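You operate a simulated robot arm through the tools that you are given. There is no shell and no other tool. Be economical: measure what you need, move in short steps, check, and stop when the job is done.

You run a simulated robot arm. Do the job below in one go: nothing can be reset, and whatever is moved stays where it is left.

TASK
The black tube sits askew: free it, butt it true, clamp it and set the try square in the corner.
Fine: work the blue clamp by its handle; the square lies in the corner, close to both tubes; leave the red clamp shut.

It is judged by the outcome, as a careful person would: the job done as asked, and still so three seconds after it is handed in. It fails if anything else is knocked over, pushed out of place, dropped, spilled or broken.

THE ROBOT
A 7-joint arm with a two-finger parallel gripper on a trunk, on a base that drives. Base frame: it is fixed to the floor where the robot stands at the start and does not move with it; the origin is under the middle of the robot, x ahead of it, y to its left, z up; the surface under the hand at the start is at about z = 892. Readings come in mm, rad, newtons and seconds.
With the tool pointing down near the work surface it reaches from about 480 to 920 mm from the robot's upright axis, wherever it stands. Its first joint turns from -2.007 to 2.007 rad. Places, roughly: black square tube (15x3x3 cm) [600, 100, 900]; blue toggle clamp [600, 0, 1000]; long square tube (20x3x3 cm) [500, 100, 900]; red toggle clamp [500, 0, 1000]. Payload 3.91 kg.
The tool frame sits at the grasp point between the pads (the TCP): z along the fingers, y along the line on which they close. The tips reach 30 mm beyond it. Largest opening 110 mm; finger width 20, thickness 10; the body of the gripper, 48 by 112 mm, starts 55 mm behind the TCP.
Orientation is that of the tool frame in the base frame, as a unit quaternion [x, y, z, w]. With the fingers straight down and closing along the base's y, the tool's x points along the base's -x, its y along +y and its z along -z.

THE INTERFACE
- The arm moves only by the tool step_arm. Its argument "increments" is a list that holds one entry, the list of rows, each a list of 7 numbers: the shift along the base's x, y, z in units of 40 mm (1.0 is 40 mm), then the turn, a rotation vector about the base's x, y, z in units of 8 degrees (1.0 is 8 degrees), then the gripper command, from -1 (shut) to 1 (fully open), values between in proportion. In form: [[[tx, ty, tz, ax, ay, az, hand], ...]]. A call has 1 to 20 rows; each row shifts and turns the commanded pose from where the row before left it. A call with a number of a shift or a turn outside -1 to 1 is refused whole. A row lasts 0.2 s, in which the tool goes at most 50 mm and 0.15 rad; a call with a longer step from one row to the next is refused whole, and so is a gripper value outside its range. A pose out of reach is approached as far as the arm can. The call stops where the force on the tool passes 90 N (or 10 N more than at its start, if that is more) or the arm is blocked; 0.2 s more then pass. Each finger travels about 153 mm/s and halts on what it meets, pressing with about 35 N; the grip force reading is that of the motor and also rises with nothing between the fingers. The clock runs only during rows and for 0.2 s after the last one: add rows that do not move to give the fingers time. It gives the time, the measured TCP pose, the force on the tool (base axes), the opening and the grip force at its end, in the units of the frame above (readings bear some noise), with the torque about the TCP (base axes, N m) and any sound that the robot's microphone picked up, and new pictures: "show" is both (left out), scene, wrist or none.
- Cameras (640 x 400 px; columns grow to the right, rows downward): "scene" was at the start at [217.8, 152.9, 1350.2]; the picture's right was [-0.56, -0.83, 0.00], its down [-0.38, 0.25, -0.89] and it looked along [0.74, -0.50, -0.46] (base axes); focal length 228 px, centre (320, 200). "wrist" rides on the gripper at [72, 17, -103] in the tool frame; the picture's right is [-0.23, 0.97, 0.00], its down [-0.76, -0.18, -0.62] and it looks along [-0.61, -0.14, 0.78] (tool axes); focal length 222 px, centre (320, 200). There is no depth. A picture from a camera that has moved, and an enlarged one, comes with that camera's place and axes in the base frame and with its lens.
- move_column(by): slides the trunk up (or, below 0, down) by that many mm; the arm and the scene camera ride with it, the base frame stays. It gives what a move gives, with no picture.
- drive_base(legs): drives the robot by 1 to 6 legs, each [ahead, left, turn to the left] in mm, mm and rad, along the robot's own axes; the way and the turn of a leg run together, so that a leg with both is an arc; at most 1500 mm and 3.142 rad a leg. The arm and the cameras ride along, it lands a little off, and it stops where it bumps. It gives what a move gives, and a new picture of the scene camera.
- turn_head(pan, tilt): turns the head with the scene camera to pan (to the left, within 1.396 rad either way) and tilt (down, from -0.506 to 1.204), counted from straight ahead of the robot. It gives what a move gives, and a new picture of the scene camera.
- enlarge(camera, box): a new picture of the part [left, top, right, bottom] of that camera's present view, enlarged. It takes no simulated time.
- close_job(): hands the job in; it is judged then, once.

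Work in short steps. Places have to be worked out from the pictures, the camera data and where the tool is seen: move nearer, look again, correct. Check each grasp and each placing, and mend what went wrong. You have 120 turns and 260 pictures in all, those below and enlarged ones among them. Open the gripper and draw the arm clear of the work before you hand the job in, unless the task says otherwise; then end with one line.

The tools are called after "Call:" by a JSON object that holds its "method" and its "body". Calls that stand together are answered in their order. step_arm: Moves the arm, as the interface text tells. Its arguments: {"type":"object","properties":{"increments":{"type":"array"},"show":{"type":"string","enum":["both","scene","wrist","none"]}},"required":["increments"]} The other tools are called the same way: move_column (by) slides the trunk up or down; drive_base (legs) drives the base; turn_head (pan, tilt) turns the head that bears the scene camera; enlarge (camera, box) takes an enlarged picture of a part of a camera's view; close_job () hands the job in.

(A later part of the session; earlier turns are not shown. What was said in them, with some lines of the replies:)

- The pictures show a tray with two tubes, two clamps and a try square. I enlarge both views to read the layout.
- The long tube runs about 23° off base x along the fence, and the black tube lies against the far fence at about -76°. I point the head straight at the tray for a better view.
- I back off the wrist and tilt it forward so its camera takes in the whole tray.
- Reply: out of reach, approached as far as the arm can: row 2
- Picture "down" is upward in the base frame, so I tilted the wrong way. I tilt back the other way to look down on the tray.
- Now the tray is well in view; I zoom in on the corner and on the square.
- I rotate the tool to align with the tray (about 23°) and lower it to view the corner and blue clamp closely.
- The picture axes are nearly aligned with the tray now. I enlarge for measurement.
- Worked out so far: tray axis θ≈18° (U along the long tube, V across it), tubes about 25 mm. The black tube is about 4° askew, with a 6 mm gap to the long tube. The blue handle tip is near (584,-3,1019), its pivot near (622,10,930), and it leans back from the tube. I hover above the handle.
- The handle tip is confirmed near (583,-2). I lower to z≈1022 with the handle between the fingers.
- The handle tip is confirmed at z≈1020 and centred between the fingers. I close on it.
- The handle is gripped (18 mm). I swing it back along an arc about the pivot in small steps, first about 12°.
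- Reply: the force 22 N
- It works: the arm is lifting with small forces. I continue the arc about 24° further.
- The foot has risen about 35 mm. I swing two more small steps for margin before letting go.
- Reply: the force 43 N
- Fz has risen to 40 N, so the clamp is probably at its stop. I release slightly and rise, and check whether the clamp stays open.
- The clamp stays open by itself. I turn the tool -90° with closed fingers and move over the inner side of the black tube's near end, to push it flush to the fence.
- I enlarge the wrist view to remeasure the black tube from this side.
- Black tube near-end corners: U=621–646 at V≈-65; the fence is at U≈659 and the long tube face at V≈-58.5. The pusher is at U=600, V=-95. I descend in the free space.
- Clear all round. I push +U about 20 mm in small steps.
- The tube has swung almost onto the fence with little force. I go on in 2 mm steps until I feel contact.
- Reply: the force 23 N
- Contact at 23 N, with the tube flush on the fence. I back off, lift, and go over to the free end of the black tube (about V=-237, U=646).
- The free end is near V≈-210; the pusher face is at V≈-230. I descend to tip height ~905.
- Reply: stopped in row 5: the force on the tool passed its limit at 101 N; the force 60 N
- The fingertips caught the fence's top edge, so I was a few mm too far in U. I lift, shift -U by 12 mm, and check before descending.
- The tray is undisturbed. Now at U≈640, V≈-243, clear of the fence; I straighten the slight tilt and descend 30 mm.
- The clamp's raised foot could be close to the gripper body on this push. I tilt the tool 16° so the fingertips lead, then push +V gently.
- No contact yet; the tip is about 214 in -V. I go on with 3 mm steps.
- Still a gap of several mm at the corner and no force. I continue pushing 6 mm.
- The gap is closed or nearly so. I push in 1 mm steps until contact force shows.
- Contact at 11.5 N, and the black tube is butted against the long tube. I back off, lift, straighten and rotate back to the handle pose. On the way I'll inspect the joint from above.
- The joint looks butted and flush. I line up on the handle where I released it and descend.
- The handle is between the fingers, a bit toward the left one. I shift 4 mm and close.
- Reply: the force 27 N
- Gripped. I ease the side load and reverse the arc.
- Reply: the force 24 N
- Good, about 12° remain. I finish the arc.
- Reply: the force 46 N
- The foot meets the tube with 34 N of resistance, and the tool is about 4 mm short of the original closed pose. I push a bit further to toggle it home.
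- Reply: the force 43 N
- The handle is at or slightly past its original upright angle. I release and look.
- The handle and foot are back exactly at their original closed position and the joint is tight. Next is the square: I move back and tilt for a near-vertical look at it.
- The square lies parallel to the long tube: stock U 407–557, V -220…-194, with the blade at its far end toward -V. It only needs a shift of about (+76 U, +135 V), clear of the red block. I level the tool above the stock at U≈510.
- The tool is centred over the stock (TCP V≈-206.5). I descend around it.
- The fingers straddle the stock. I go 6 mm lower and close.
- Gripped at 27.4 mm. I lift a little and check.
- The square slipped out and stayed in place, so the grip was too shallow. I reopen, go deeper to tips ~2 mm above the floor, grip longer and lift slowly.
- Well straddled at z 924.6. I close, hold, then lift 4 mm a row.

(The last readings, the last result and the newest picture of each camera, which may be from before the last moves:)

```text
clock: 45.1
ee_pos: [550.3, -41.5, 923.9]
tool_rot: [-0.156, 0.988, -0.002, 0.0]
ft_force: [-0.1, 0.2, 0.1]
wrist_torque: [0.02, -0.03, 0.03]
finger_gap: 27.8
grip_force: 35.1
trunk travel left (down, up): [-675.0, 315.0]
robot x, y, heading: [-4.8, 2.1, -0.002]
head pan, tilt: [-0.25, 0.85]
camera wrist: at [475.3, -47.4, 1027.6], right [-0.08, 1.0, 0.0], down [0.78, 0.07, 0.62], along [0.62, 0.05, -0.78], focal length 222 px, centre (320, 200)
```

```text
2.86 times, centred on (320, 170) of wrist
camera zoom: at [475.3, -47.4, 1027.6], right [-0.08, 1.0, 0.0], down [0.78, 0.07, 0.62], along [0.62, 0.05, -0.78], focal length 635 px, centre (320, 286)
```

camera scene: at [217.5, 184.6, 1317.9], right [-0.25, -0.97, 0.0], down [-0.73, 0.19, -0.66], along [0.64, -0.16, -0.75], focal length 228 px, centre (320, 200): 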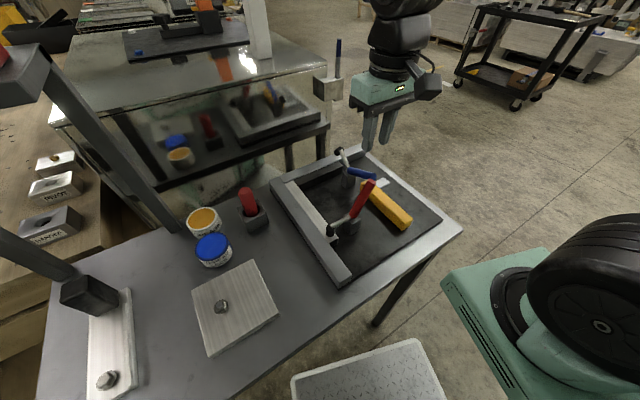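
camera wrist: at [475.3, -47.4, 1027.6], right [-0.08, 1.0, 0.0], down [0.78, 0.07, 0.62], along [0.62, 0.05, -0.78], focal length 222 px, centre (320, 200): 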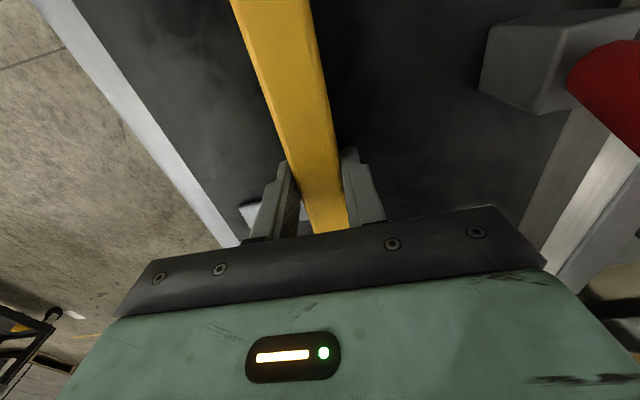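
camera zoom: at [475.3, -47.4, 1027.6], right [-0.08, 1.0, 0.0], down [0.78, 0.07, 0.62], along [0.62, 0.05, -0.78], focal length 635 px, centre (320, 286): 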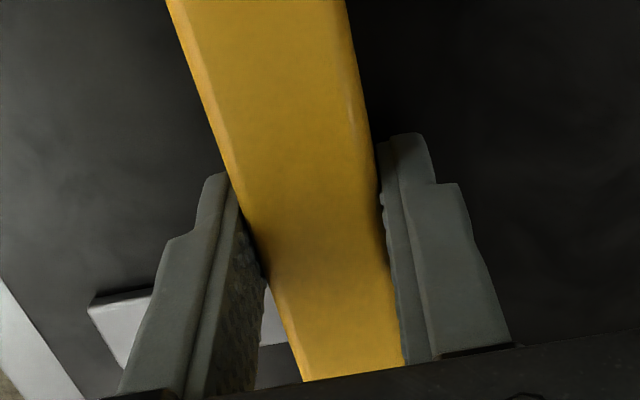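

Call:
{"method": "step_arm", "body": {"increments": [[[0, 0, 0.05, 0, 0, 0, -1], [0, 0, 0.05, 0, 0, 0, -1], [0, 0, 0.1, 0, 0, 0, -1], [0, 0, 0.1, 0, 0, 0, -1], [0, 0, 0, 0, 0, 0, -1]]], "show": "none"}}

Call:
{"method": "enlarge", "body": {"camera": "scene", "box": [300, 120, 420, 230]}}

```text
clock: 46.3
ee_pos: [549.9, -39.8, 934.9]
tool_rot: [-0.157, 0.988, -0.001, 0.0]
ft_force: [1.0, -0.4, -1.2]
wrist_torque: [-0.04, -0.04, -0.01]
finger_gap: 27.8
grip_force: 34.7
trunk travel left (down, up): [-675.0, 315.0]
robot x, y, heading: [-1.9, -3.5, 0.0]
head pan, tilt: [-0.25, 0.85]
```

```text
3.64 times, centred on (360, 175) of scene
camera zoom: at [217.6, 184.6, 1317.9], right [-0.25, -0.97, 0.0], down [-0.73, 0.19, -0.66], along [0.64, -0.16, -0.75], focal length 830 px, centre (174, 291)
```

zoom: 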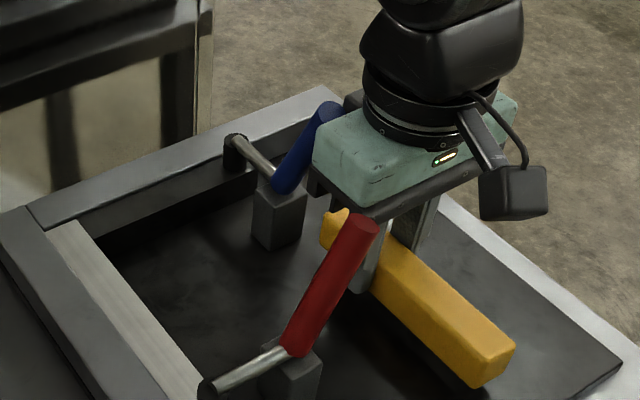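

The square is held and rising (gap steady at 27.8). I lift to clear both handles.

Call:
{"method": "step_arm", "body": {"increments": [[[0, 0, 0.2, 0, 0, 0, -1], [0, 0, 0.35, 0, 0, 0, -1], [0, 0, 0.5, 0, 0, 0, -1], [0, 0, 0.6, 0, 0, 0, -1], [0, 0, 0.6, 0, 0, 0, -1], [0, 0, 0.6, 0, 0, 0, -1], [0, 0, 0.5, 0, 0, 0, -1], [0, 0, 0.35, 0, 0, 0, -1], [0, 0, 0, 0, 0, 0, -1]]], "show": "wrist"}}

Call:
{"method": "enlarge", "body": {"camera": "scene", "box": [300, 80, 420, 240]}}

```text
clock: 48.3
ee_pos: [549.3, -39.0, 1084.9]
tool_rot: [-0.157, 0.988, -0.001, 0.0]
ft_force: [-0.4, 0.7, -1.5]
wrist_torque: [0.01, -0.06, 0.0]
finger_gap: 27.5
grip_force: 34.5
trunk travel left (down, up): [-675.0, 315.0]
robot x, y, heading: [-0.7, -0.2, 0.0]
head pan, tilt: [-0.25, 0.85]
camera wrist: at [475.3, -45.6, 1187.4], right [-0.08, 1.0, 0.0], down [0.78, 0.07, 0.62], along [0.62, 0.05, -0.78], focal length 222 px, centre (320, 200)
```

wrist: 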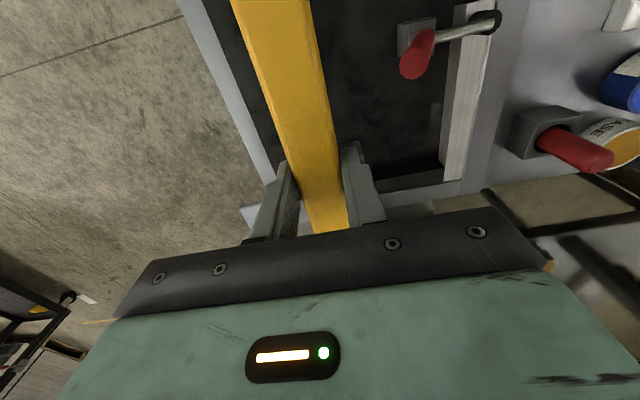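

```text
2.50 times, centred on (360, 160) of scene
camera zoom: at [217.6, 184.6, 1317.9], right [-0.25, -0.97, 0.0], down [-0.73, 0.19, -0.66], along [0.64, -0.16, -0.75], focal length 571 px, centre (220, 300)
```

zoom: 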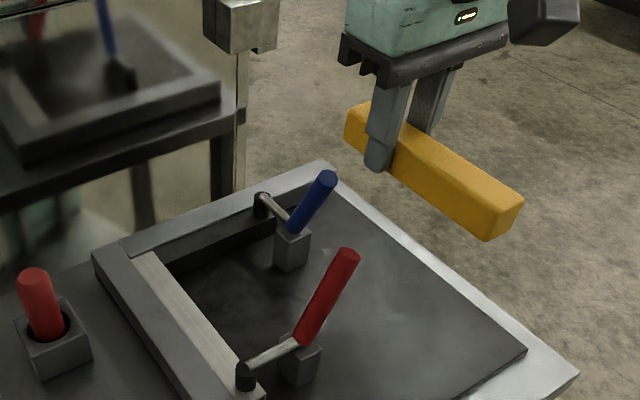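

Held level enough. I carry it over the corner, yawing -6° so that the right finger and the stock's near end both fit beside the long tube.

Call:
{"method": "step_arm", "body": {"increments": [[[0.126, 0.564, 0, 0, 0, -0.125, -1], [0.126, 0.564, 0, 0, 0, -0.125, -1], [0.126, 0.564, 0, 0, 0, -0.125, -1], [0.126, 0.564, 0, 0, 0, -0.125, -1], [0.126, 0.564, 0, 0, 0, -0.125, -1], [0.126, 0.564, 0, 0, 0, -0.125, -1], [0, 0, 0, 0, 0, 0, -1]]], "show": "wrist"}}

Call:
{"method": "enlarge", "body": {"camera": "scene", "box": [260, 90, 400, 240]}}

```text
clock: 49.9
ee_pos: [578.4, 96.6, 1082.9]
tool_rot: [-0.104, 0.995, -0.001, 0.001]
ft_force: [-0.1, -1.1, -1.0]
wrist_torque: [0.01, -0.02, -0.01]
finger_gap: 27.7
grip_force: 34.8
trunk travel left (down, up): [-675.0, 315.0]
robot x, y, heading: [-1.4, 2.2, -0.005]
head pan, tilt: [-0.25, 0.85]
camera wrist: at [503.6, 97.8, 1186.4], right [0.02, 1.0, 0.0], down [0.78, -0.02, 0.62], along [0.62, -0.01, -0.78], focal length 222 px, centre (320, 200)
```

wrist: 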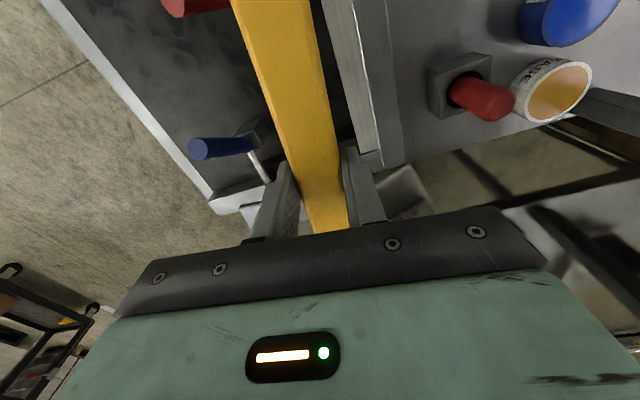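

```text
2.67 times, centred on (330, 165) of scene
camera zoom: at [217.5, 184.6, 1317.9], right [-0.25, -0.97, 0.0], down [-0.73, 0.19, -0.66], along [0.64, -0.16, -0.75], focal length 609 px, centre (293, 293)
```

zoom: 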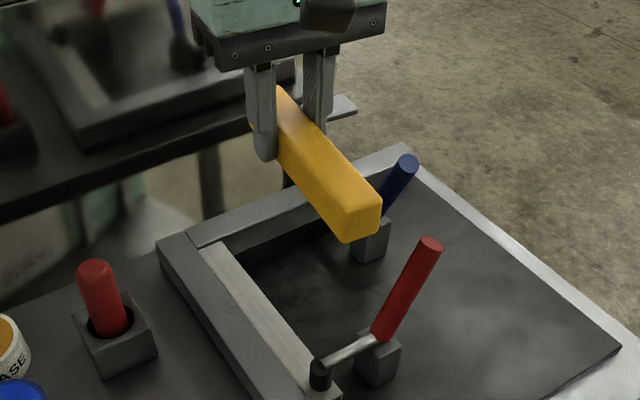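

The square is over the corner. I lower to about 50 mm above the floor and look.

Call:
{"method": "step_arm", "body": {"increments": [[[0.04, 0.013, -0.6, 0, 0, 0, -1], [0, 0, -0.8, 0, 0, 0, -1], [0, 0, -0.8, 0, 0, 0, -1], [0, 0, -0.4, 0, 0, 0, -1], [0, 0, 0, 0, 0, 0, -1]]], "show": "wrist"}}

Call:
{"method": "enlarge", "body": {"camera": "scene", "box": [270, 130, 400, 240]}}

Call:
{"method": "enlarge", "body": {"camera": "wrist", "box": [160, 0, 480, 240]}}

```text
clock: 51.1
ee_pos: [580.5, 95.8, 980.6]
tool_rot: [-0.104, 0.995, -0.001, 0.0]
ft_force: [-0.3, 0.9, -0.5]
wrist_torque: [0.0, -0.05, -0.02]
finger_gap: 27.7
grip_force: 35.1
trunk travel left (down, up): [-675.0, 315.0]
robot x, y, heading: [-1.5, 1.6, -0.002]
head pan, tilt: [-0.25, 0.85]
camera wrist: at [505.9, 98.6, 1082.7], right [0.02, 1.0, 0.0], down [0.78, -0.02, 0.62], along [0.62, -0.01, -0.78], focal length 222 px, centre (320, 200)
```

wrist: 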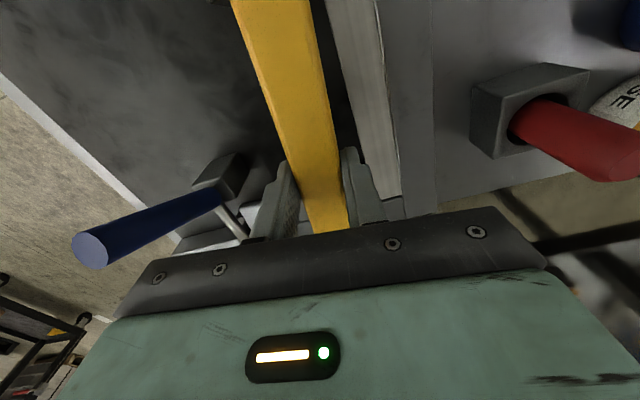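

```text
3.64 times, centred on (335, 185) of scene
camera zoom: at [217.5, 184.6, 1317.9], right [-0.25, -0.97, 0.0], down [-0.73, 0.19, -0.66], along [0.64, -0.16, -0.75], focal length 830 px, centre (266, 254)
```

zoom: 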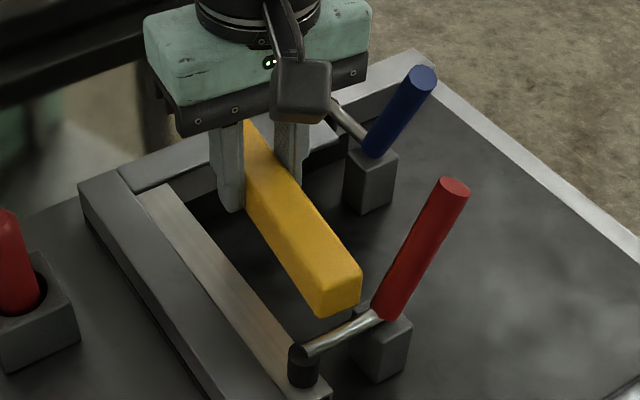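

```text
1.67 times, centred on (320, 120) of wrist
camera zoom: at [505.9, 98.6, 1082.7], right [0.02, 1.0, 0.0], down [0.78, -0.02, 0.62], along [0.62, -0.01, -0.78], focal length 370 px, centre (320, 333)
```

zoom: 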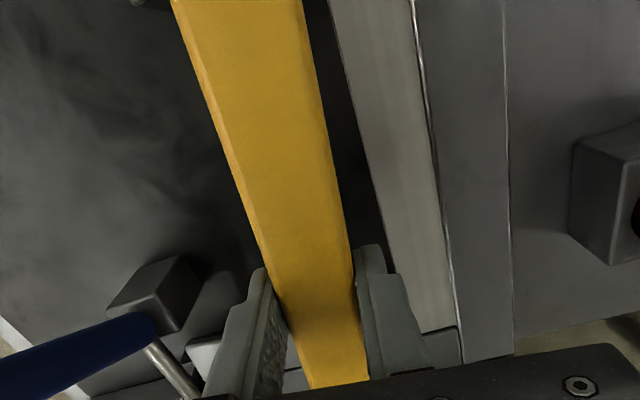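

Near-end corners come out at about (483,-66) and (479,-89) in U,V, which fits past the red block. I nudge toward the corner and lower further.

Call:
{"method": "step_arm", "body": {"increments": [[[0.026, 0.082, 0, 0, 0, 0, -1], [0, 0, -0.4, 0, 0, 0, -1], [0, 0, -0.4, 0, 0, 0, -1], [0, 0, -0.2, 0, 0, 0, -1], [0, 0, 0, 0, 0, 0, -1]]], "show": "none"}}

Call:
{"method": "enlarge", "body": {"camera": "scene", "box": [280, 140, 380, 225]}}

Call:
{"method": "enlarge", "body": {"camera": "wrist", "box": [240, 0, 440, 220]}}

```text
clock: 52.3
ee_pos: [581.1, 100.9, 940.0]
tool_rot: [-0.104, 0.995, 0.0, 0.002]
ft_force: [-1.4, -1.9, 18.7]
wrist_torque: [0.48, -0.85, -0.02]
finger_gap: 27.7
grip_force: 35.2
trunk travel left (down, up): [-675.0, 315.0]
robot x, y, heading: [-2.6, -2.5, -0.002]
head pan, tilt: [-0.25, 0.85]
```

```text
4.71 times, centred on (330, 182) of scene
camera zoom: at [216.8, 184.5, 1318.2], right [-0.25, -0.97, 0.0], down [-0.73, 0.19, -0.66], along [0.64, -0.16, -0.75], focal length 1074 px, centre (273, 282)
```

zoom: 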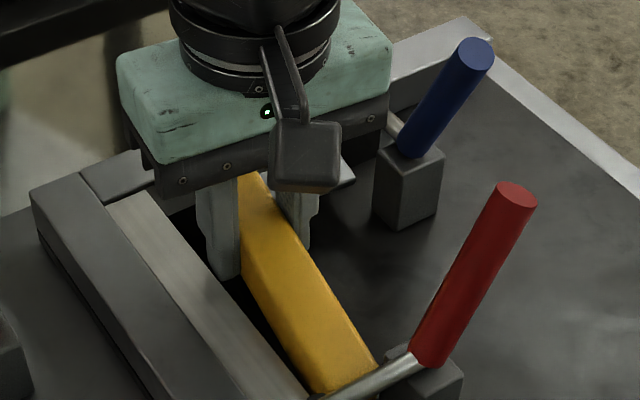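

```text
1.82 times, centred on (340, 110) of wrist
camera zoom: at [507.3, 101.9, 1043.5], right [0.02, 1.0, 0.0], down [0.78, -0.02, 0.63], along [0.63, -0.01, -0.78], focal length 404 px, centre (284, 364)
```

zoom: 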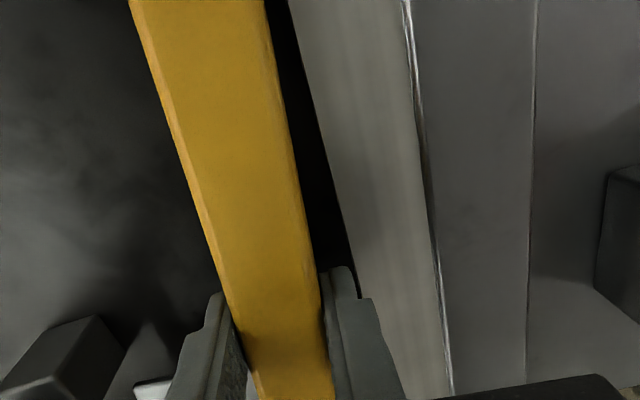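

Upward force with the torque shows the vertex corner resting on the black tube's top edge. I raise, shift 5 mm back in U and 1.5 mm in V, and descend again.

Call:
{"method": "step_arm", "body": {"increments": [[[0, 0, 0.35, 0, 0, 0, -1], [-0.107, -0.074, 0, 0, 0, 0, -1], [0, 0, 0, 0, 0, 0, -1], [0, 0, -0.35, 0, 0, 0, -1], [0, 0, -0.15, 0, 0, 0, -1], [0, 0, 0, 0, 0, 0, -1]]], "show": "none"}}

Call:
{"method": "enlarge", "body": {"camera": "scene", "box": [280, 140, 380, 225]}}

```text
clock: 53.7
ee_pos: [578.3, 96.5, 933.1]
tool_rot: [-0.105, 0.994, 0.0, 0.001]
ft_force: [-2.2, 5.8, 0.4]
wrist_torque: [0.07, 0.17, -0.55]
finger_gap: 27.7
grip_force: 35.3
trunk travel left (down, up): [-675.0, 315.0]
robot x, y, heading: [0.5, 2.0, -0.001]
head pan, tilt: [-0.25, 0.85]
```

```text
4.71 times, centred on (330, 182) of scene
camera zoom: at [217.4, 184.9, 1317.9], right [-0.25, -0.97, 0.0], down [-0.73, 0.19, -0.66], along [0.64, -0.16, -0.75], focal length 1074 px, centre (273, 282)
```

zoom: 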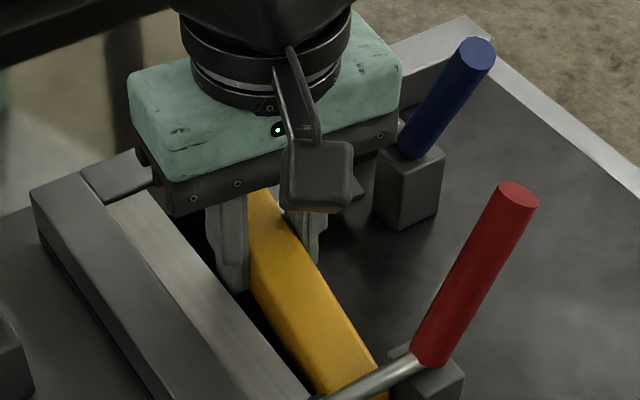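

A sideways force of about 6 N acting 95 mm back means the stock's near-left side touches the red block. I shift +2 mm in V, with a touch more yaw.

Call:
{"method": "step_arm", "body": {"increments": [[[-0.0155, 0.048, 0, 0, 0, -0.06, -1], [0, 0, 0, 0, 0, 0, -1]]], "show": "none"}}

Call:
{"method": "enlarge", "body": {"camera": "wrist", "box": [160, 0, 480, 220]}}

```text
clock: 54.3
ee_pos: [577.3, 98.1, 933.2]
tool_rot: [-0.101, 0.995, -0.001, 0.0]
ft_force: [0.0, -0.3, -1.8]
wrist_torque: [0.02, -0.04, -0.02]
finger_gap: 27.6
grip_force: 35.1
trunk travel left (down, up): [-675.0, 315.0]
robot x, y, heading: [-1.8, 1.4, -0.001]
head pan, tilt: [-0.25, 0.85]
```

```text
1.82 times, centred on (320, 110) of wrist
camera zoom: at [502.8, 101.0, 1036.4], right [0.03, 1.0, 0.0], down [0.78, -0.02, 0.62], along [0.62, -0.02, -0.78], focal length 404 px, centre (320, 364)
```

zoom: 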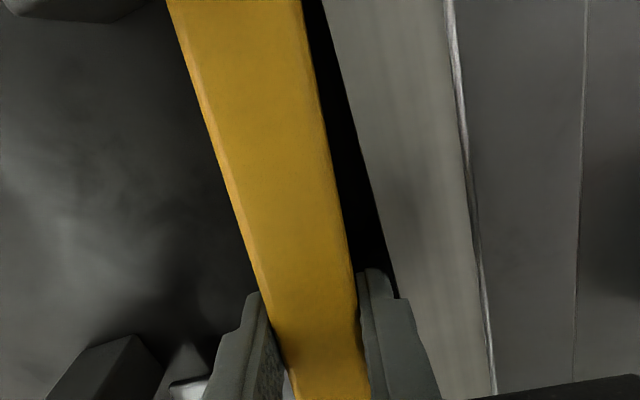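

Free again (no forces). I lower the last 8–9 mm to the floor.

Call:
{"method": "step_arm", "body": {"increments": [[[0, 0, -0.1, 0, 0, 0, -1], [0, 0, -0.1, 0, 0, 0, -1], [0, 0, 0, 0, 0, 0, -1]]], "show": "none"}}

Call:
{"method": "enlarge", "body": {"camera": "scene", "box": [280, 140, 380, 225]}}

```text
clock: 55.1
ee_pos: [576.6, 98.5, 923.7]
tool_rot: [-0.1, 0.995, -0.001, 0.0]
ft_force: [2.8, 1.5, 9.4]
wrist_torque: [-0.14, 1.03, -0.1]
finger_gap: 27.7
grip_force: 35.0
trunk travel left (down, up): [-675.0, 315.0]
robot x, y, heading: [-0.9, -0.8, -0.005]
head pan, tilt: [-0.25, 0.85]
```

```text
4.71 times, centred on (330, 182) of scene
camera zoom: at [217.4, 184.7, 1318.0], right [-0.25, -0.97, 0.0], down [-0.73, 0.19, -0.66], along [0.64, -0.16, -0.75], focal length 1074 px, centre (273, 282)
```

zoom: 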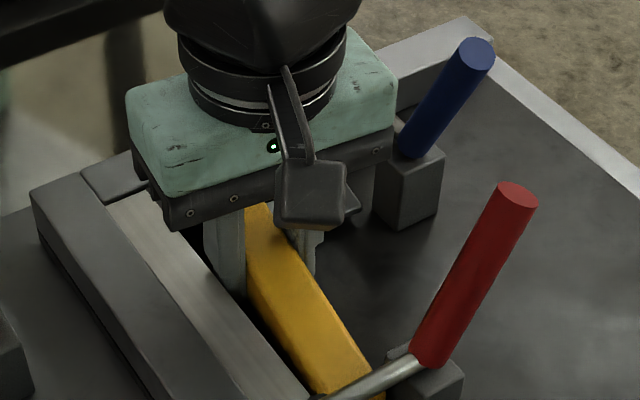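

The near end touches the floor. Still holding it, I slide +U toward the black tube in small steps to find contact.

Call:
{"method": "step_arm", "body": {"increments": [[[0.048, 0.0155, 0.03, 0, 0, 0, -1], [0.036, 0.0116, 0, 0, 0, 0, -1], [0, 0, 0, 0, 0, 0, -1]]], "show": "none"}}

```text
clock: 55.9
ee_pos: [580.1, 98.2, 926.3]
tool_rot: [-0.101, 0.995, -0.001, 0.001]
ft_force: [-0.9, -0.6, -1.0]
wrist_torque: [0.01, -0.04, 0.0]
finger_gap: 27.5
grip_force: 35.4
trunk travel left (down, up): [-675.0, 315.0]
robot x, y, heading: [-1.9, -0.2, 0.002]
head pan, tilt: [-0.25, 0.85]
```

Call:
{"method": "step_arm", "body": {"increments": [[[0.024, 0.0077, 0, 0, 0, 0, -1], [0.024, 0.0077, 0, 0, 0, 0, -1], [0, 0, 0, 0, 0, 0, -1]]], "show": "none"}}

Call:
{"method": "enlarge", "body": {"camera": "wrist", "box": [160, 0, 480, 220]}}

```text
clock: 56.7
ee_pos: [581.2, 99.1, 926.1]
tool_rot: [-0.1, 0.995, -0.001, -0.001]
ft_force: [-5.1, -1.5, -1.0]
wrist_torque: [0.01, 0.09, 0.09]
finger_gap: 27.5
grip_force: 35.2
trunk travel left (down, up): [-675.0, 315.0]
robot x, y, heading: [1.1, -0.7, -0.0]
head pan, tilt: [-0.25, 0.85]
```

```text
1.82 times, centred on (320, 110) of wrist
camera zoom: at [506.6, 102.0, 1029.8], right [0.03, 1.0, 0.0], down [0.78, -0.02, 0.62], along [0.62, -0.02, -0.78], focal length 404 px, centre (320, 364)
```

zoom: 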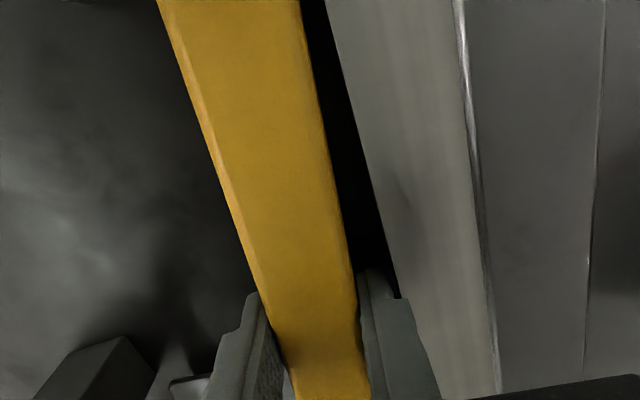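

Contact on the black tube (5 N). I lower the last bit and open only 3 mm so that the right finger doesn't press the long tube, then lift out.

Call:
{"method": "step_arm", "body": {"increments": [[[-0.01, -0.003, -0.05, 0, 0, 0, -1], [0, 0, 0, 0, 0, 0, -0.44], [0, 0, 0, 0, 0, 0, -0.44], [0, 0, 0, 0, 0, 0, -0.44]]], "show": "none"}}

```text
clock: 57.7
ee_pos: [580.8, 99.1, 924.3]
tool_rot: [-0.1, 0.995, 0.0, 0.0]
ft_force: [0.1, 0.5, 0.2]
wrist_torque: [0.01, 0.01, 0.0]
finger_gap: 30.9
grip_force: 0.0
trunk travel left (down, up): [-675.0, 315.0]
robot x, y, heading: [-0.4, 0.6, -0.002]
head pan, tilt: [-0.25, 0.85]
```

Released with no load. I lift straight up slowly.

Call:
{"method": "step_arm", "body": {"increments": [[[0, 0, 0.3, 0, 0, 0, -0.44], [0, 0, 0.5, 0, 0, 0, -0.44], [0, 0, 1, 0, 0, 0, -0.44], [0, 0, 1, 0, 0, 0, -0.44], [0, 0, 1, 0, 0, 0, -0.44], [0, 0, 0, 0, 0, 0, -1]]], "show": "wrist"}}

Call:
{"method": "enlarge", "body": {"camera": "scene", "box": [270, 140, 400, 240]}}

Call:
{"method": "enlarge", "body": {"camera": "wrist", "box": [200, 0, 440, 220]}}

```text
clock: 59.1
ee_pos: [582.9, 101.0, 1075.5]
tool_rot: [-0.1, 0.995, -0.001, -0.001]
ft_force: [0.3, 0.1, 0.5]
wrist_torque: [-0.01, 0.03, 0.0]
finger_gap: 0.0
grip_force: 35.1
trunk travel left (down, up): [-675.0, 315.0]
robot x, y, heading: [-3.5, 1.9, -0.001]
head pan, tilt: [-0.25, 0.85]
camera wrist: at [507.3, 102.7, 1178.5], right [0.03, 1.0, 0.0], down [0.78, -0.02, 0.62], along [0.62, -0.02, -0.78], focal length 222 px, centre (320, 200)
```

wrist: 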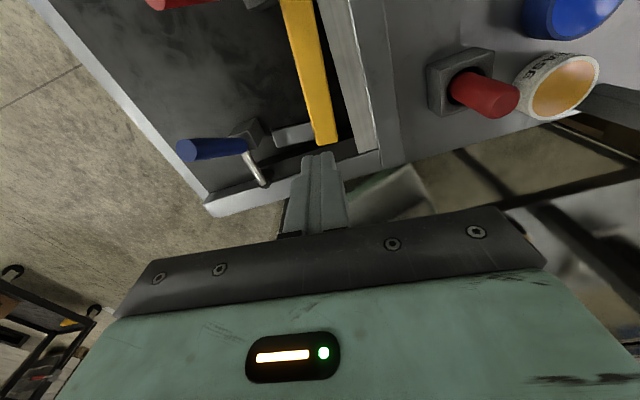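

```text
4.00 times, centred on (335, 190) of scene
camera zoom: at [217.6, 184.7, 1317.9], right [-0.25, -0.97, 0.0], down [-0.73, 0.19, -0.66], along [0.64, -0.16, -0.75], focal length 913 px, centre (260, 240)
```

zoom: 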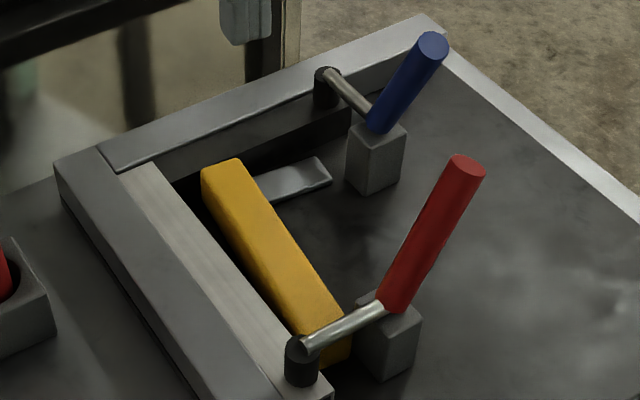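

```text
1.82 times, centred on (320, 110) of wrist
camera zoom: at [507.3, 102.7, 1178.5], right [0.03, 1.0, 0.0], down [0.78, -0.02, 0.62], along [0.62, -0.02, -0.78], focal length 404 px, centre (320, 364)
```

zoom: 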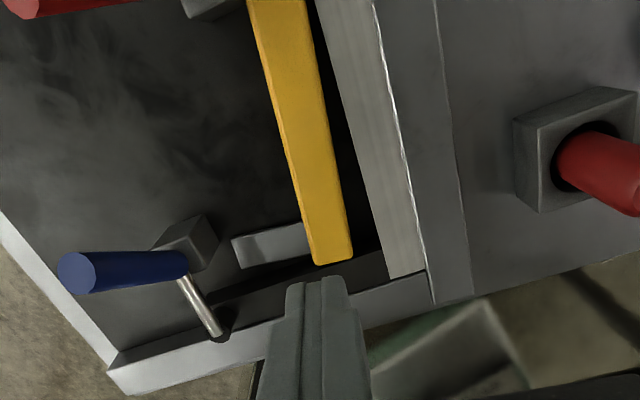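

The square sits in the corner, flush to within a few degrees, with a gap of about 13 mm to the long tube at its far end. I turn the tool to -72° with closed fingers and go to the left side of the stock to push it +V.

Call:
{"method": "step_arm", "body": {"increments": [[[0.007, -0.072, 0, 0, 0, -0.87, -1], [0.007, -0.072, 0, 0, 0, -0.87, -1], [0.007, -0.072, 0, 0, 0, -0.87, -1], [0.007, -0.072, 0, 0, 0, -0.87, -1], [0.007, -0.072, 0, 0, 0, -0.87, -1], [0.007, -0.072, 0, 0, 0, -0.87, -1], [0.007, -0.072, 0, 0, 0, -0.87, -1], [0.007, -0.072, 0, 0, 0, -0.87, -1], [0.007, -0.072, 0, 0, 0, -0.87, -1], [0.007, -0.072, 0, 0, 0, -0.87, -1], [0.007, -0.072, 0, 0, 0, -0.87, -1], [0.007, -0.072, 0, 0, 0, -0.87, -1], [0, 0, 0, 0, 0, 0, -1]]], "show": "wrist"}}

Call:
{"method": "enlarge", "body": {"camera": "wrist", "box": [200, 0, 440, 220]}}

```text
clock: 61.9
ee_pos: [585.3, 66.2, 1076.1]
tool_rot: [0.589, 0.808, -0.001, -0.001]
ft_force: [-0.1, -0.2, 0.4]
wrist_torque: [0.0, -0.01, -0.03]
finger_gap: 0.0
grip_force: 35.3
trunk travel left (down, up): [-675.0, 315.0]
robot x, y, heading: [0.3, 0.6, -0.003]
head pan, tilt: [-0.25, 0.85]
camera wrist: at [579.7, 139.5, 1179.4], right [1.0, 0.08, 0.0], down [0.07, -0.78, 0.62], along [0.05, -0.62, -0.78], focal length 222 px, centre (320, 200)
```

wrist: 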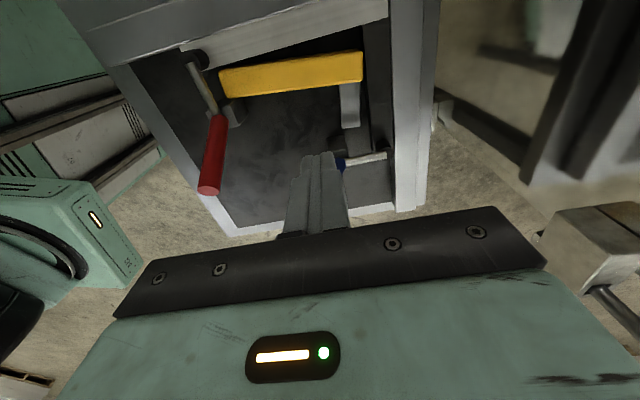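

```text
1.82 times, centred on (320, 110) of wrist
camera zoom: at [579.7, 139.5, 1179.4], right [1.0, 0.08, 0.0], down [0.07, -0.78, 0.62], along [0.05, -0.62, -0.78], focal length 404 px, centre (320, 364)
```

zoom: 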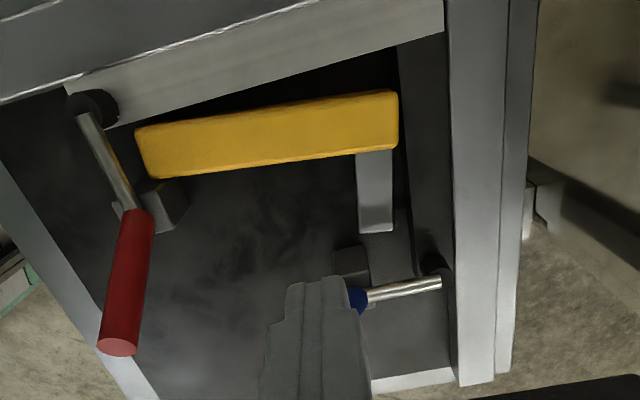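

Clear view: the near end almost touches the long tube, the far end is off about 14 mm, and the pusher is ~6 mm clear of the stock. I descend, with 3 mm extra clearance.

Call:
{"method": "step_arm", "body": {"increments": [[[0.023, -0.071, -1, 0, 0, 0, -1], [0, 0, -1, 0, 0, 0, -1], [0, 0, -1, 0, 0, 0, -1], [0, 0, -0.6, 0, 0, 0, -1], [0, 0, 0, 0, 0, 0, -1]]], "show": "wrist"}}

Call:
{"method": "enlarge", "body": {"camera": "wrist", "box": [160, 0, 480, 220]}}

```text
clock: 63.1
ee_pos: [587.3, 61.6, 932.6]
tool_rot: [0.589, 0.808, 0.0, -0.001]
ft_force: [-0.3, -0.4, 0.0]
wrist_torque: [-0.01, 0.02, 0.02]
finger_gap: 0.0
grip_force: 35.5
trunk travel left (down, up): [-675.0, 315.0]
robot x, y, heading: [2.2, -1.1, 0.0]
head pan, tilt: [-0.25, 0.85]
camera wrist: at [582.0, 136.2, 1036.0], right [1.0, 0.08, 0.0], down [0.07, -0.78, 0.62], along [0.05, -0.62, -0.78], focal length 222 px, centre (320, 200)
```

wrist: 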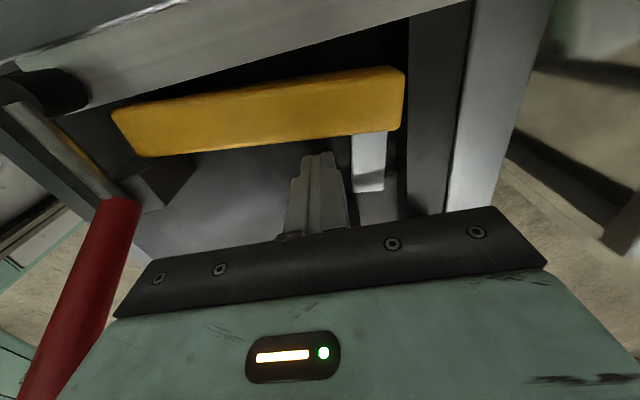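

```text
1.82 times, centred on (320, 110) of wrist
camera zoom: at [582.0, 136.2, 1036.0], right [1.0, 0.08, 0.0], down [0.07, -0.78, 0.62], along [0.05, -0.62, -0.78], focal length 404 px, centre (320, 364)
```

zoom: 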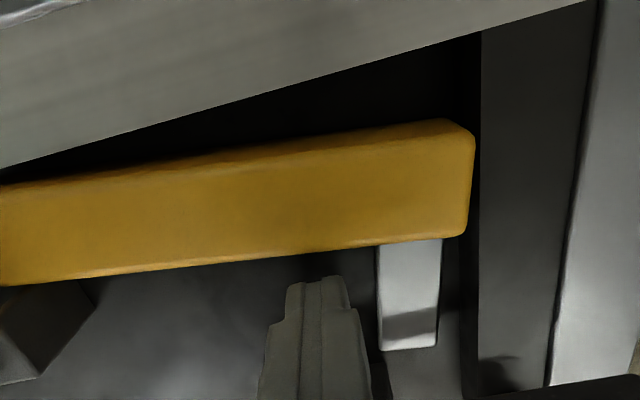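

I push +V about 22 mm in small steps.

Call:
{"method": "step_arm", "body": {"increments": [[[-0.034, 0.105, 0, 0, 0, 0, -1], [-0.034, 0.105, 0, 0, 0, 0, -1], [-0.034, 0.105, 0, 0, 0, 0, -1], [-0.034, 0.105, 0, 0, 0, 0, -1], [-0.034, 0.105, 0, 0, 0, 0, -1], [0, 0, 0, 0, 0, 0, -1]]], "show": "none"}}

Call:
{"method": "enlarge", "body": {"camera": "wrist", "box": [160, 0, 480, 220]}}

Call:
{"method": "enlarge", "body": {"camera": "scene", "box": [270, 140, 400, 240]}}

```text
clock: 64.5
ee_pos: [580.0, 83.1, 932.2]
tool_rot: [0.588, 0.809, 0.0, 0.0]
ft_force: [-0.8, 0.8, -0.3]
wrist_torque: [-0.05, 0.0, -0.02]
finger_gap: 0.2
grip_force: 34.6
trunk travel left (down, up): [-675.0, 315.0]
robot x, y, heading: [1.5, 0.8, -0.004]
head pan, tilt: [-0.25, 0.85]
```

```text
1.82 times, centred on (320, 110) of wrist
camera zoom: at [573.3, 157.5, 1035.4], right [1.0, 0.08, 0.0], down [0.07, -0.78, 0.62], along [0.05, -0.62, -0.78], focal length 404 px, centre (320, 364)
```

zoom: 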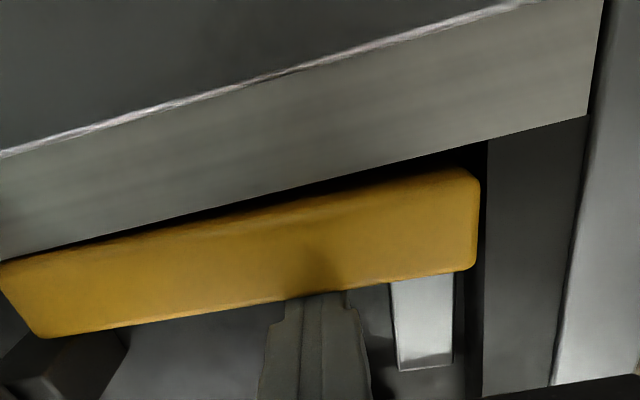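

```text
4.00 times, centred on (335, 190) of scene
camera zoom: at [217.5, 184.6, 1317.9], right [-0.25, -0.97, 0.0], down [-0.73, 0.19, -0.66], along [0.64, -0.16, -0.75], focal length 913 px, centre (260, 240)
```

zoom: 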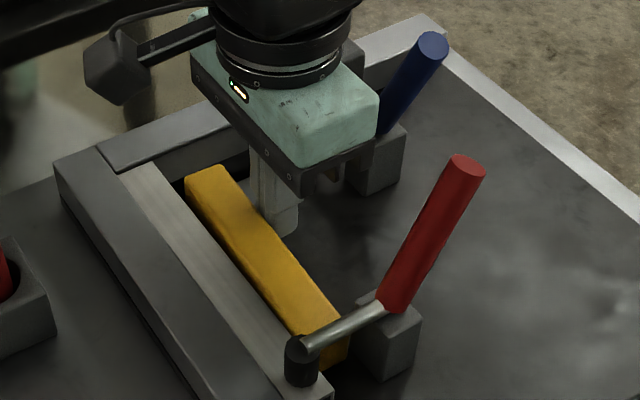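

Nearly there, with a few mm left at the far end. I continue in ~1.5 mm steps.

Call:
{"method": "step_arm", "body": {"increments": [[[-0.0116, 0.0357, 0, 0, 0, 0, -1], [-0.0116, 0.0357, 0, 0, 0, 0, -1], [-0.0077, 0.0238, 0, 0, 0, 0, -1], [0, 0, 0, 0, 0, 0, -1]]], "show": "none"}}

Call:
{"method": "enlarge", "body": {"camera": "wrist", "box": [160, 0, 480, 220]}}

```text
clock: 65.5
ee_pos: [577.3, 87.4, 932.2]
tool_rot: [0.588, 0.809, 0.0, 0.0]
ft_force: [-0.6, 0.1, -0.7]
wrist_torque: [-0.01, 0.02, 0.01]
finger_gap: 0.0
grip_force: 34.5
trunk travel left (down, up): [-675.0, 315.0]
robot x, y, heading: [-3.6, 2.6, 0.0]
head pan, tilt: [-0.25, 0.85]
```

```text
1.82 times, centred on (320, 110) of wrist
camera zoom: at [571.8, 161.4, 1035.7], right [1.0, 0.08, 0.0], down [0.07, -0.78, 0.62], along [0.05, -0.62, -0.78], focal length 404 px, centre (320, 364)
```

zoom: 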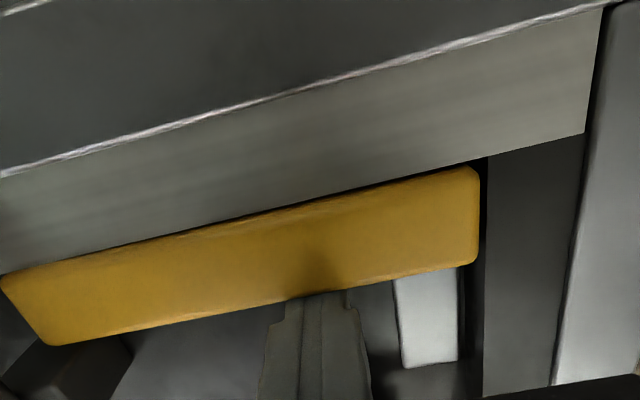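

Call:
{"method": "step_arm", "body": {"increments": [[[-0.0077, 0.0238, 0, 0, 0, 0, -1], [-0.0077, 0.0238, 0, 0, 0, 0, -1], [0, 0, 0, 0, 0, 0, -1]]], "show": "none"}}

Call:
{"method": "enlarge", "body": {"camera": "wrist", "box": [300, 50, 440, 210]}}

```text
clock: 66.3
ee_pos: [578.1, 87.1, 932.4]
tool_rot: [0.589, 0.808, 0.0, 0.0]
ft_force: [1.5, -7.5, 1.9]
wrist_torque: [-0.15, 0.02, 0.01]
finger_gap: 0.1
grip_force: 34.5
trunk travel left (down, up): [-675.0, 315.0]
robot x, y, heading: [0.3, 2.1, 0.0]
head pan, tilt: [-0.25, 0.85]
```

```text
2.50 times, centred on (370, 130) of wrist
camera zoom: at [571.4, 162.4, 1035.8], right [1.0, 0.08, 0.0], down [0.07, -0.78, 0.62], along [0.05, -0.62, -0.78], focal length 555 px, centre (195, 375)
```

zoom: 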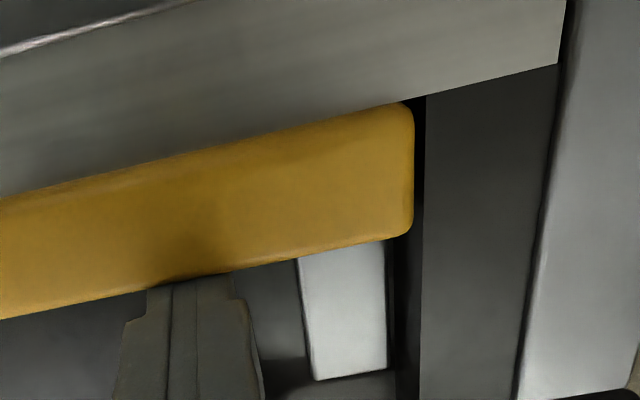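

The square is against the long tube (7.5 N). About 1–2 mm seem to remain between its end/blade and the black tube. I back off 5 mm, drop the tips near the floor and nudge the blade's near edge +U.

Call:
{"method": "step_arm", "body": {"increments": [[[0.039, -0.119, 0, 0, 0, 0, -1], [0, 0, -0.2, 0, 0, 0, -1], [0.143, 0.046, 0, 0, 0, 0, -1], [0.143, 0.046, 0, 0, 0, 0, -1], [0.095, 0.031, 0, 0, 0, 0, -1], [0, 0, 0, 0, 0, 0, -1]]], "show": "none"}}

Call:
{"method": "enlarge", "body": {"camera": "wrist", "box": [240, 50, 440, 210]}}

```text
clock: 67.7
ee_pos: [595.3, 88.4, 925.8]
tool_rot: [0.587, 0.809, -0.001, 0.0]
ft_force: [-0.4, -1.1, -0.6]
wrist_torque: [0.0, 0.02, 0.02]
finger_gap: 0.0
grip_force: 35.5
trunk travel left (down, up): [-675.0, 315.0]
robot x, y, heading: [-2.3, -0.3, 0.001]
head pan, tilt: [-0.25, 0.85]
```

```text
2.50 times, centred on (340, 130) of wrist
camera zoom: at [588.3, 163.3, 1027.8], right [1.0, 0.08, 0.0], down [0.07, -0.78, 0.62], along [0.05, -0.62, -0.78], focal length 555 px, centre (270, 375)
```

zoom: 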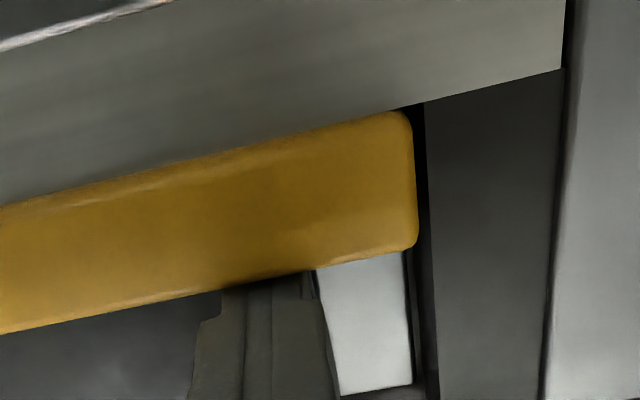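

The fingertip is at the blade edge. I nudge on in 1.5 mm steps.

Call:
{"method": "step_arm", "body": {"increments": [[[0.0357, 0.0116, 0, 0, 0, 0, -1], [0.0357, 0.0116, 0, 0, 0, 0, -1], [0.0357, 0.0116, 0, 0, 0, 0, -1], [0, 0, 0, 0, 0, 0, -1]]], "show": "none"}}

Call:
{"method": "enlarge", "body": {"camera": "wrist", "box": [240, 50, 440, 210]}}

```text
clock: 68.7
ee_pos: [598.5, 90.3, 924.3]
tool_rot: [0.588, 0.809, 0.0, 0.0]
ft_force: [-0.4, -0.5, 0.5]
wrist_torque: [0.05, 0.04, 0.05]
finger_gap: 0.1
grip_force: 34.7
trunk travel left (down, up): [-675.0, 315.0]
robot x, y, heading: [1.2, 0.0, 0.0]
head pan, tilt: [-0.25, 0.85]
```

```text
2.50 times, centred on (340, 130) of wrist
camera zoom: at [592.2, 164.7, 1027.8], right [1.0, 0.08, 0.0], down [0.07, -0.78, 0.62], along [0.05, -0.62, -0.78], focal length 555 px, centre (270, 375)
```

zoom: 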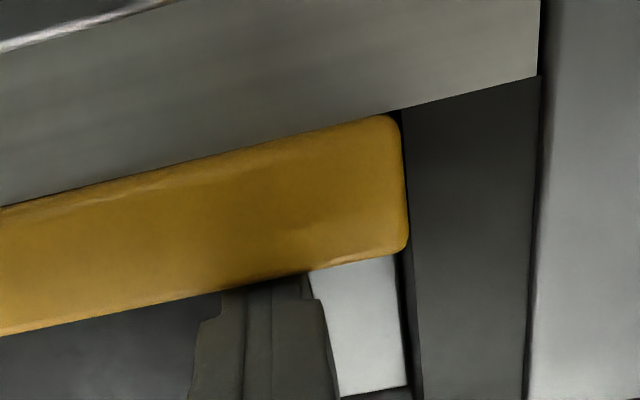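

The square is moving with the finger and the gap is closing. I go on with two 1 mm steps to contact.

Call:
{"method": "step_arm", "body": {"increments": [[[0.0238, 0.0077, 0, 0, 0, 0, -1], [0.0238, 0.0077, 0, 0, 0, 0, -1], [0, 0, 0, 0, 0, 0, -1]]], "show": "none"}}

Call:
{"method": "enlarge", "body": {"camera": "wrist", "box": [160, 0, 480, 220]}}

```text
clock: 69.5
ee_pos: [599.2, 91.1, 924.7]
tool_rot: [0.588, 0.809, -0.001, -0.001]
ft_force: [-8.9, -4.2, 0.8]
wrist_torque: [-0.1, 0.25, -0.02]
finger_gap: 0.0
grip_force: 34.4
trunk travel left (down, up): [-675.0, 315.0]
robot x, y, heading: [-2.7, -0.6, 0.002]
head pan, tilt: [-0.25, 0.85]
```

```text
1.82 times, centred on (320, 110) of wrist
camera zoom: at [593.2, 165.1, 1027.5], right [1.0, 0.08, 0.0], down [0.07, -0.78, 0.62], along [0.05, -0.62, -0.78], focal length 404 px, centre (320, 364)
```

zoom: 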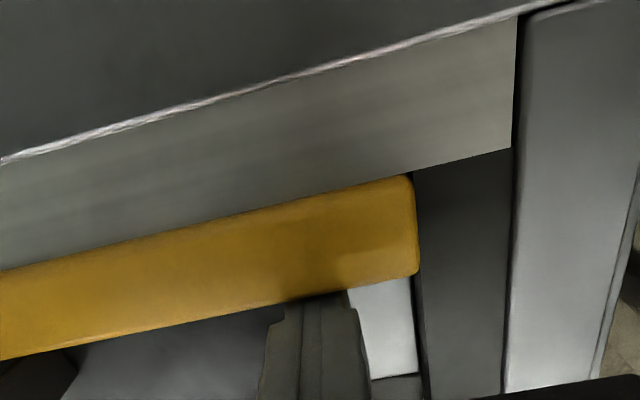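

Contact (9 N): the square is snug to both tubes. I back off the blade, lift clear, and inspect everything.

Call:
{"method": "step_arm", "body": {"increments": [[[-0.12, -0.039, 0, 0, 0, 0, -1], [0.015, -0.048, 0, 0, 0, 0, -1], [0, 0, 0.5, 0, 0, 0, -1], [0, 0, 1, 0, 0, 0, -1], [0, 0, 1, 0, 0, 0, -1], [0, 0, 1, 0, 0, 0, -1], [0, 0, 1, 0, 0, 0, -1], [-0.5, 0, 0.8, 0, 0, 0, -1], [-0.8, 0, 0.8, 0, 0, 0, -1], [0, 0, 0, 0, 0, 0, 0.5]]], "show": "both"}}

Call:
{"method": "enlarge", "body": {"camera": "scene", "box": [270, 130, 400, 240]}}

Call:
{"method": "enlarge", "body": {"camera": "wrist", "box": [250, 60, 450, 220]}}

```text
clock: 71.7
ee_pos: [542.6, 87.7, 1168.3]
tool_rot: [0.588, 0.809, 0.0, 0.0]
ft_force: [0.8, -0.1, 0.4]
wrist_torque: [0.0, 0.05, 0.01]
finger_gap: 82.5
grip_force: 0.1
trunk travel left (down, up): [-675.0, 315.0]
robot x, y, heading: [-2.2, -1.7, -0.004]
head pan, tilt: [-0.25, 0.85]
camera scene: at [217.6, 184.7, 1317.9], right [-0.25, -0.97, 0.0], down [-0.73, 0.19, -0.66], along [0.64, -0.16, -0.75], focal length 228 px, centre (320, 200)
camera wrist: at [535.6, 162.0, 1272.1], right [1.0, 0.08, 0.0], down [0.07, -0.78, 0.62], along [0.05, -0.62, -0.78], focal length 222 px, centre (320, 200)
```

scene: 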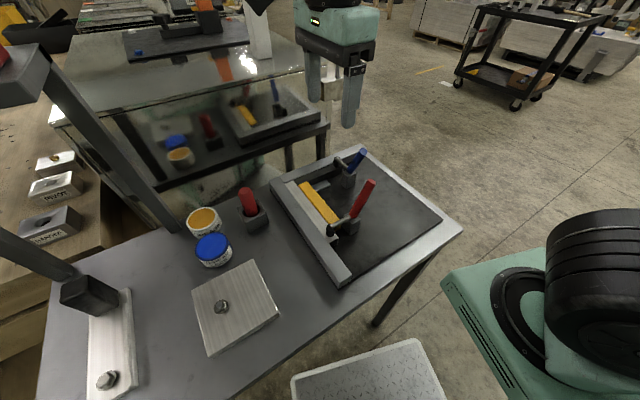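
wrist: 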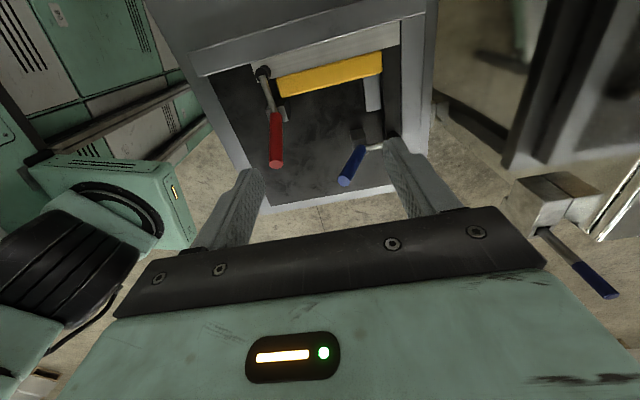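

```text
3.64 times, centred on (335, 185) of scene
camera zoom: at [217.6, 184.7, 1317.9], right [-0.25, -0.97, 0.0], down [-0.73, 0.19, -0.66], along [0.64, -0.16, -0.75], focal length 830 px, centre (266, 254)
```

zoom: 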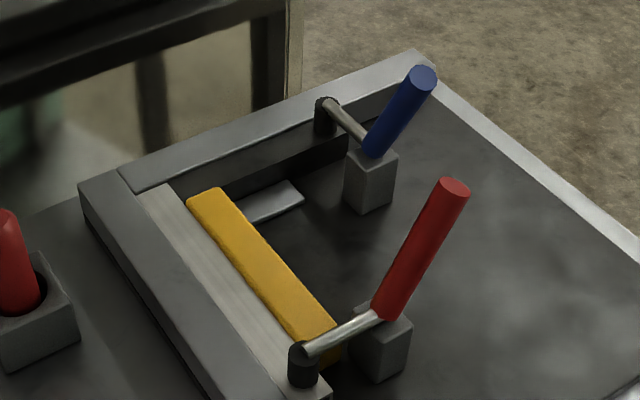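

```text
2.50 times, centred on (350, 140) of wrist
camera zoom: at [535.6, 162.0, 1272.1], right [1.0, 0.08, 0.0], down [0.07, -0.78, 0.62], along [0.05, -0.62, -0.78], focal length 555 px, centre (245, 350)
```

zoom: 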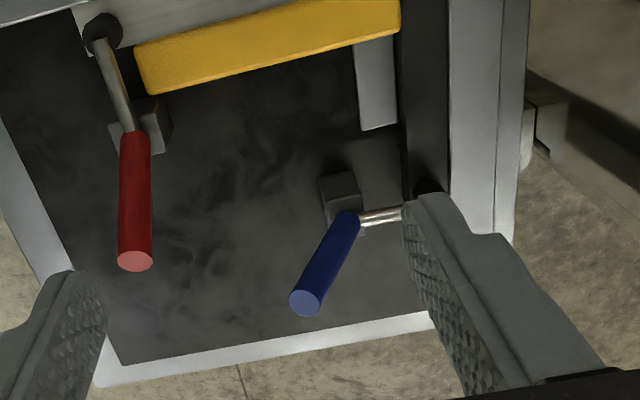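

Everything looks right. One last close-up of the joint and square before handing in.

Call:
{"method": "enlarge", "body": {"camera": "wrist", "box": [240, 10, 440, 130]}}

Call:
{"method": "enlarge", "body": {"camera": "scene", "box": [290, 155, 350, 205]}}

```text
3.20 times, centred on (340, 70) of wrist
camera zoom: at [535.6, 162.0, 1272.1], right [1.0, 0.08, 0.0], down [0.07, -0.78, 0.62], along [0.05, -0.62, -0.78], focal length 711 px, centre (256, 616)
```

zoom: 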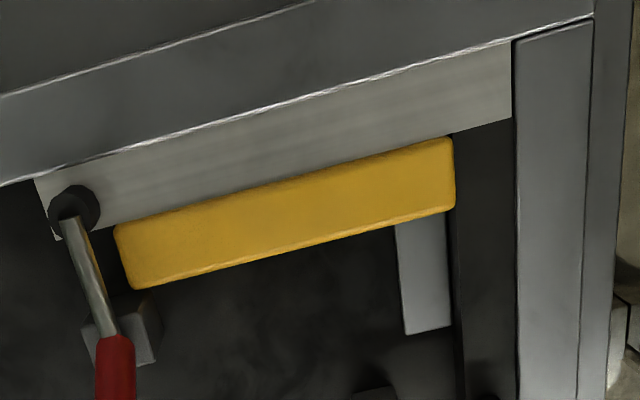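

```text
8.00 times, centred on (320, 180) of scene
camera zoom: at [217.6, 184.7, 1317.9], right [-0.25, -0.97, 0.0], down [-0.73, 0.19, -0.66], along [0.64, -0.16, -0.75], focal length 1826 px, centre (320, 360)
```

zoom: 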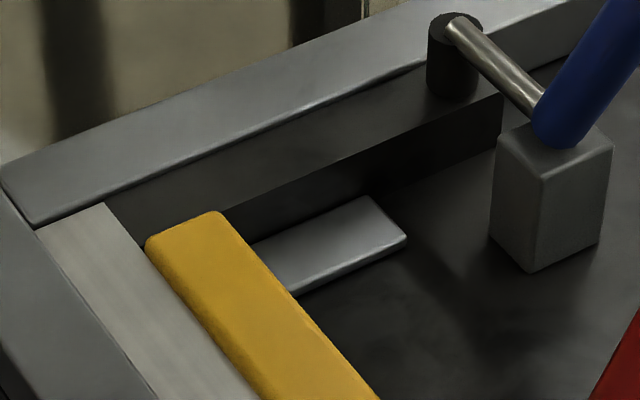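

The black tube is butted true and clamped, the square is snug in the corner, the red clamp is shut, and the arm is clear with the gripper open. I hand the job in.

Call:
{"method": "close_job", "body": {}}

```text
The job is handed in.
```

The job is handed in: the black tube is freed, butted true against the long tube and held by the blue clamp. The try square is snug in the corner against both tubes, and the red clamp was never opened.
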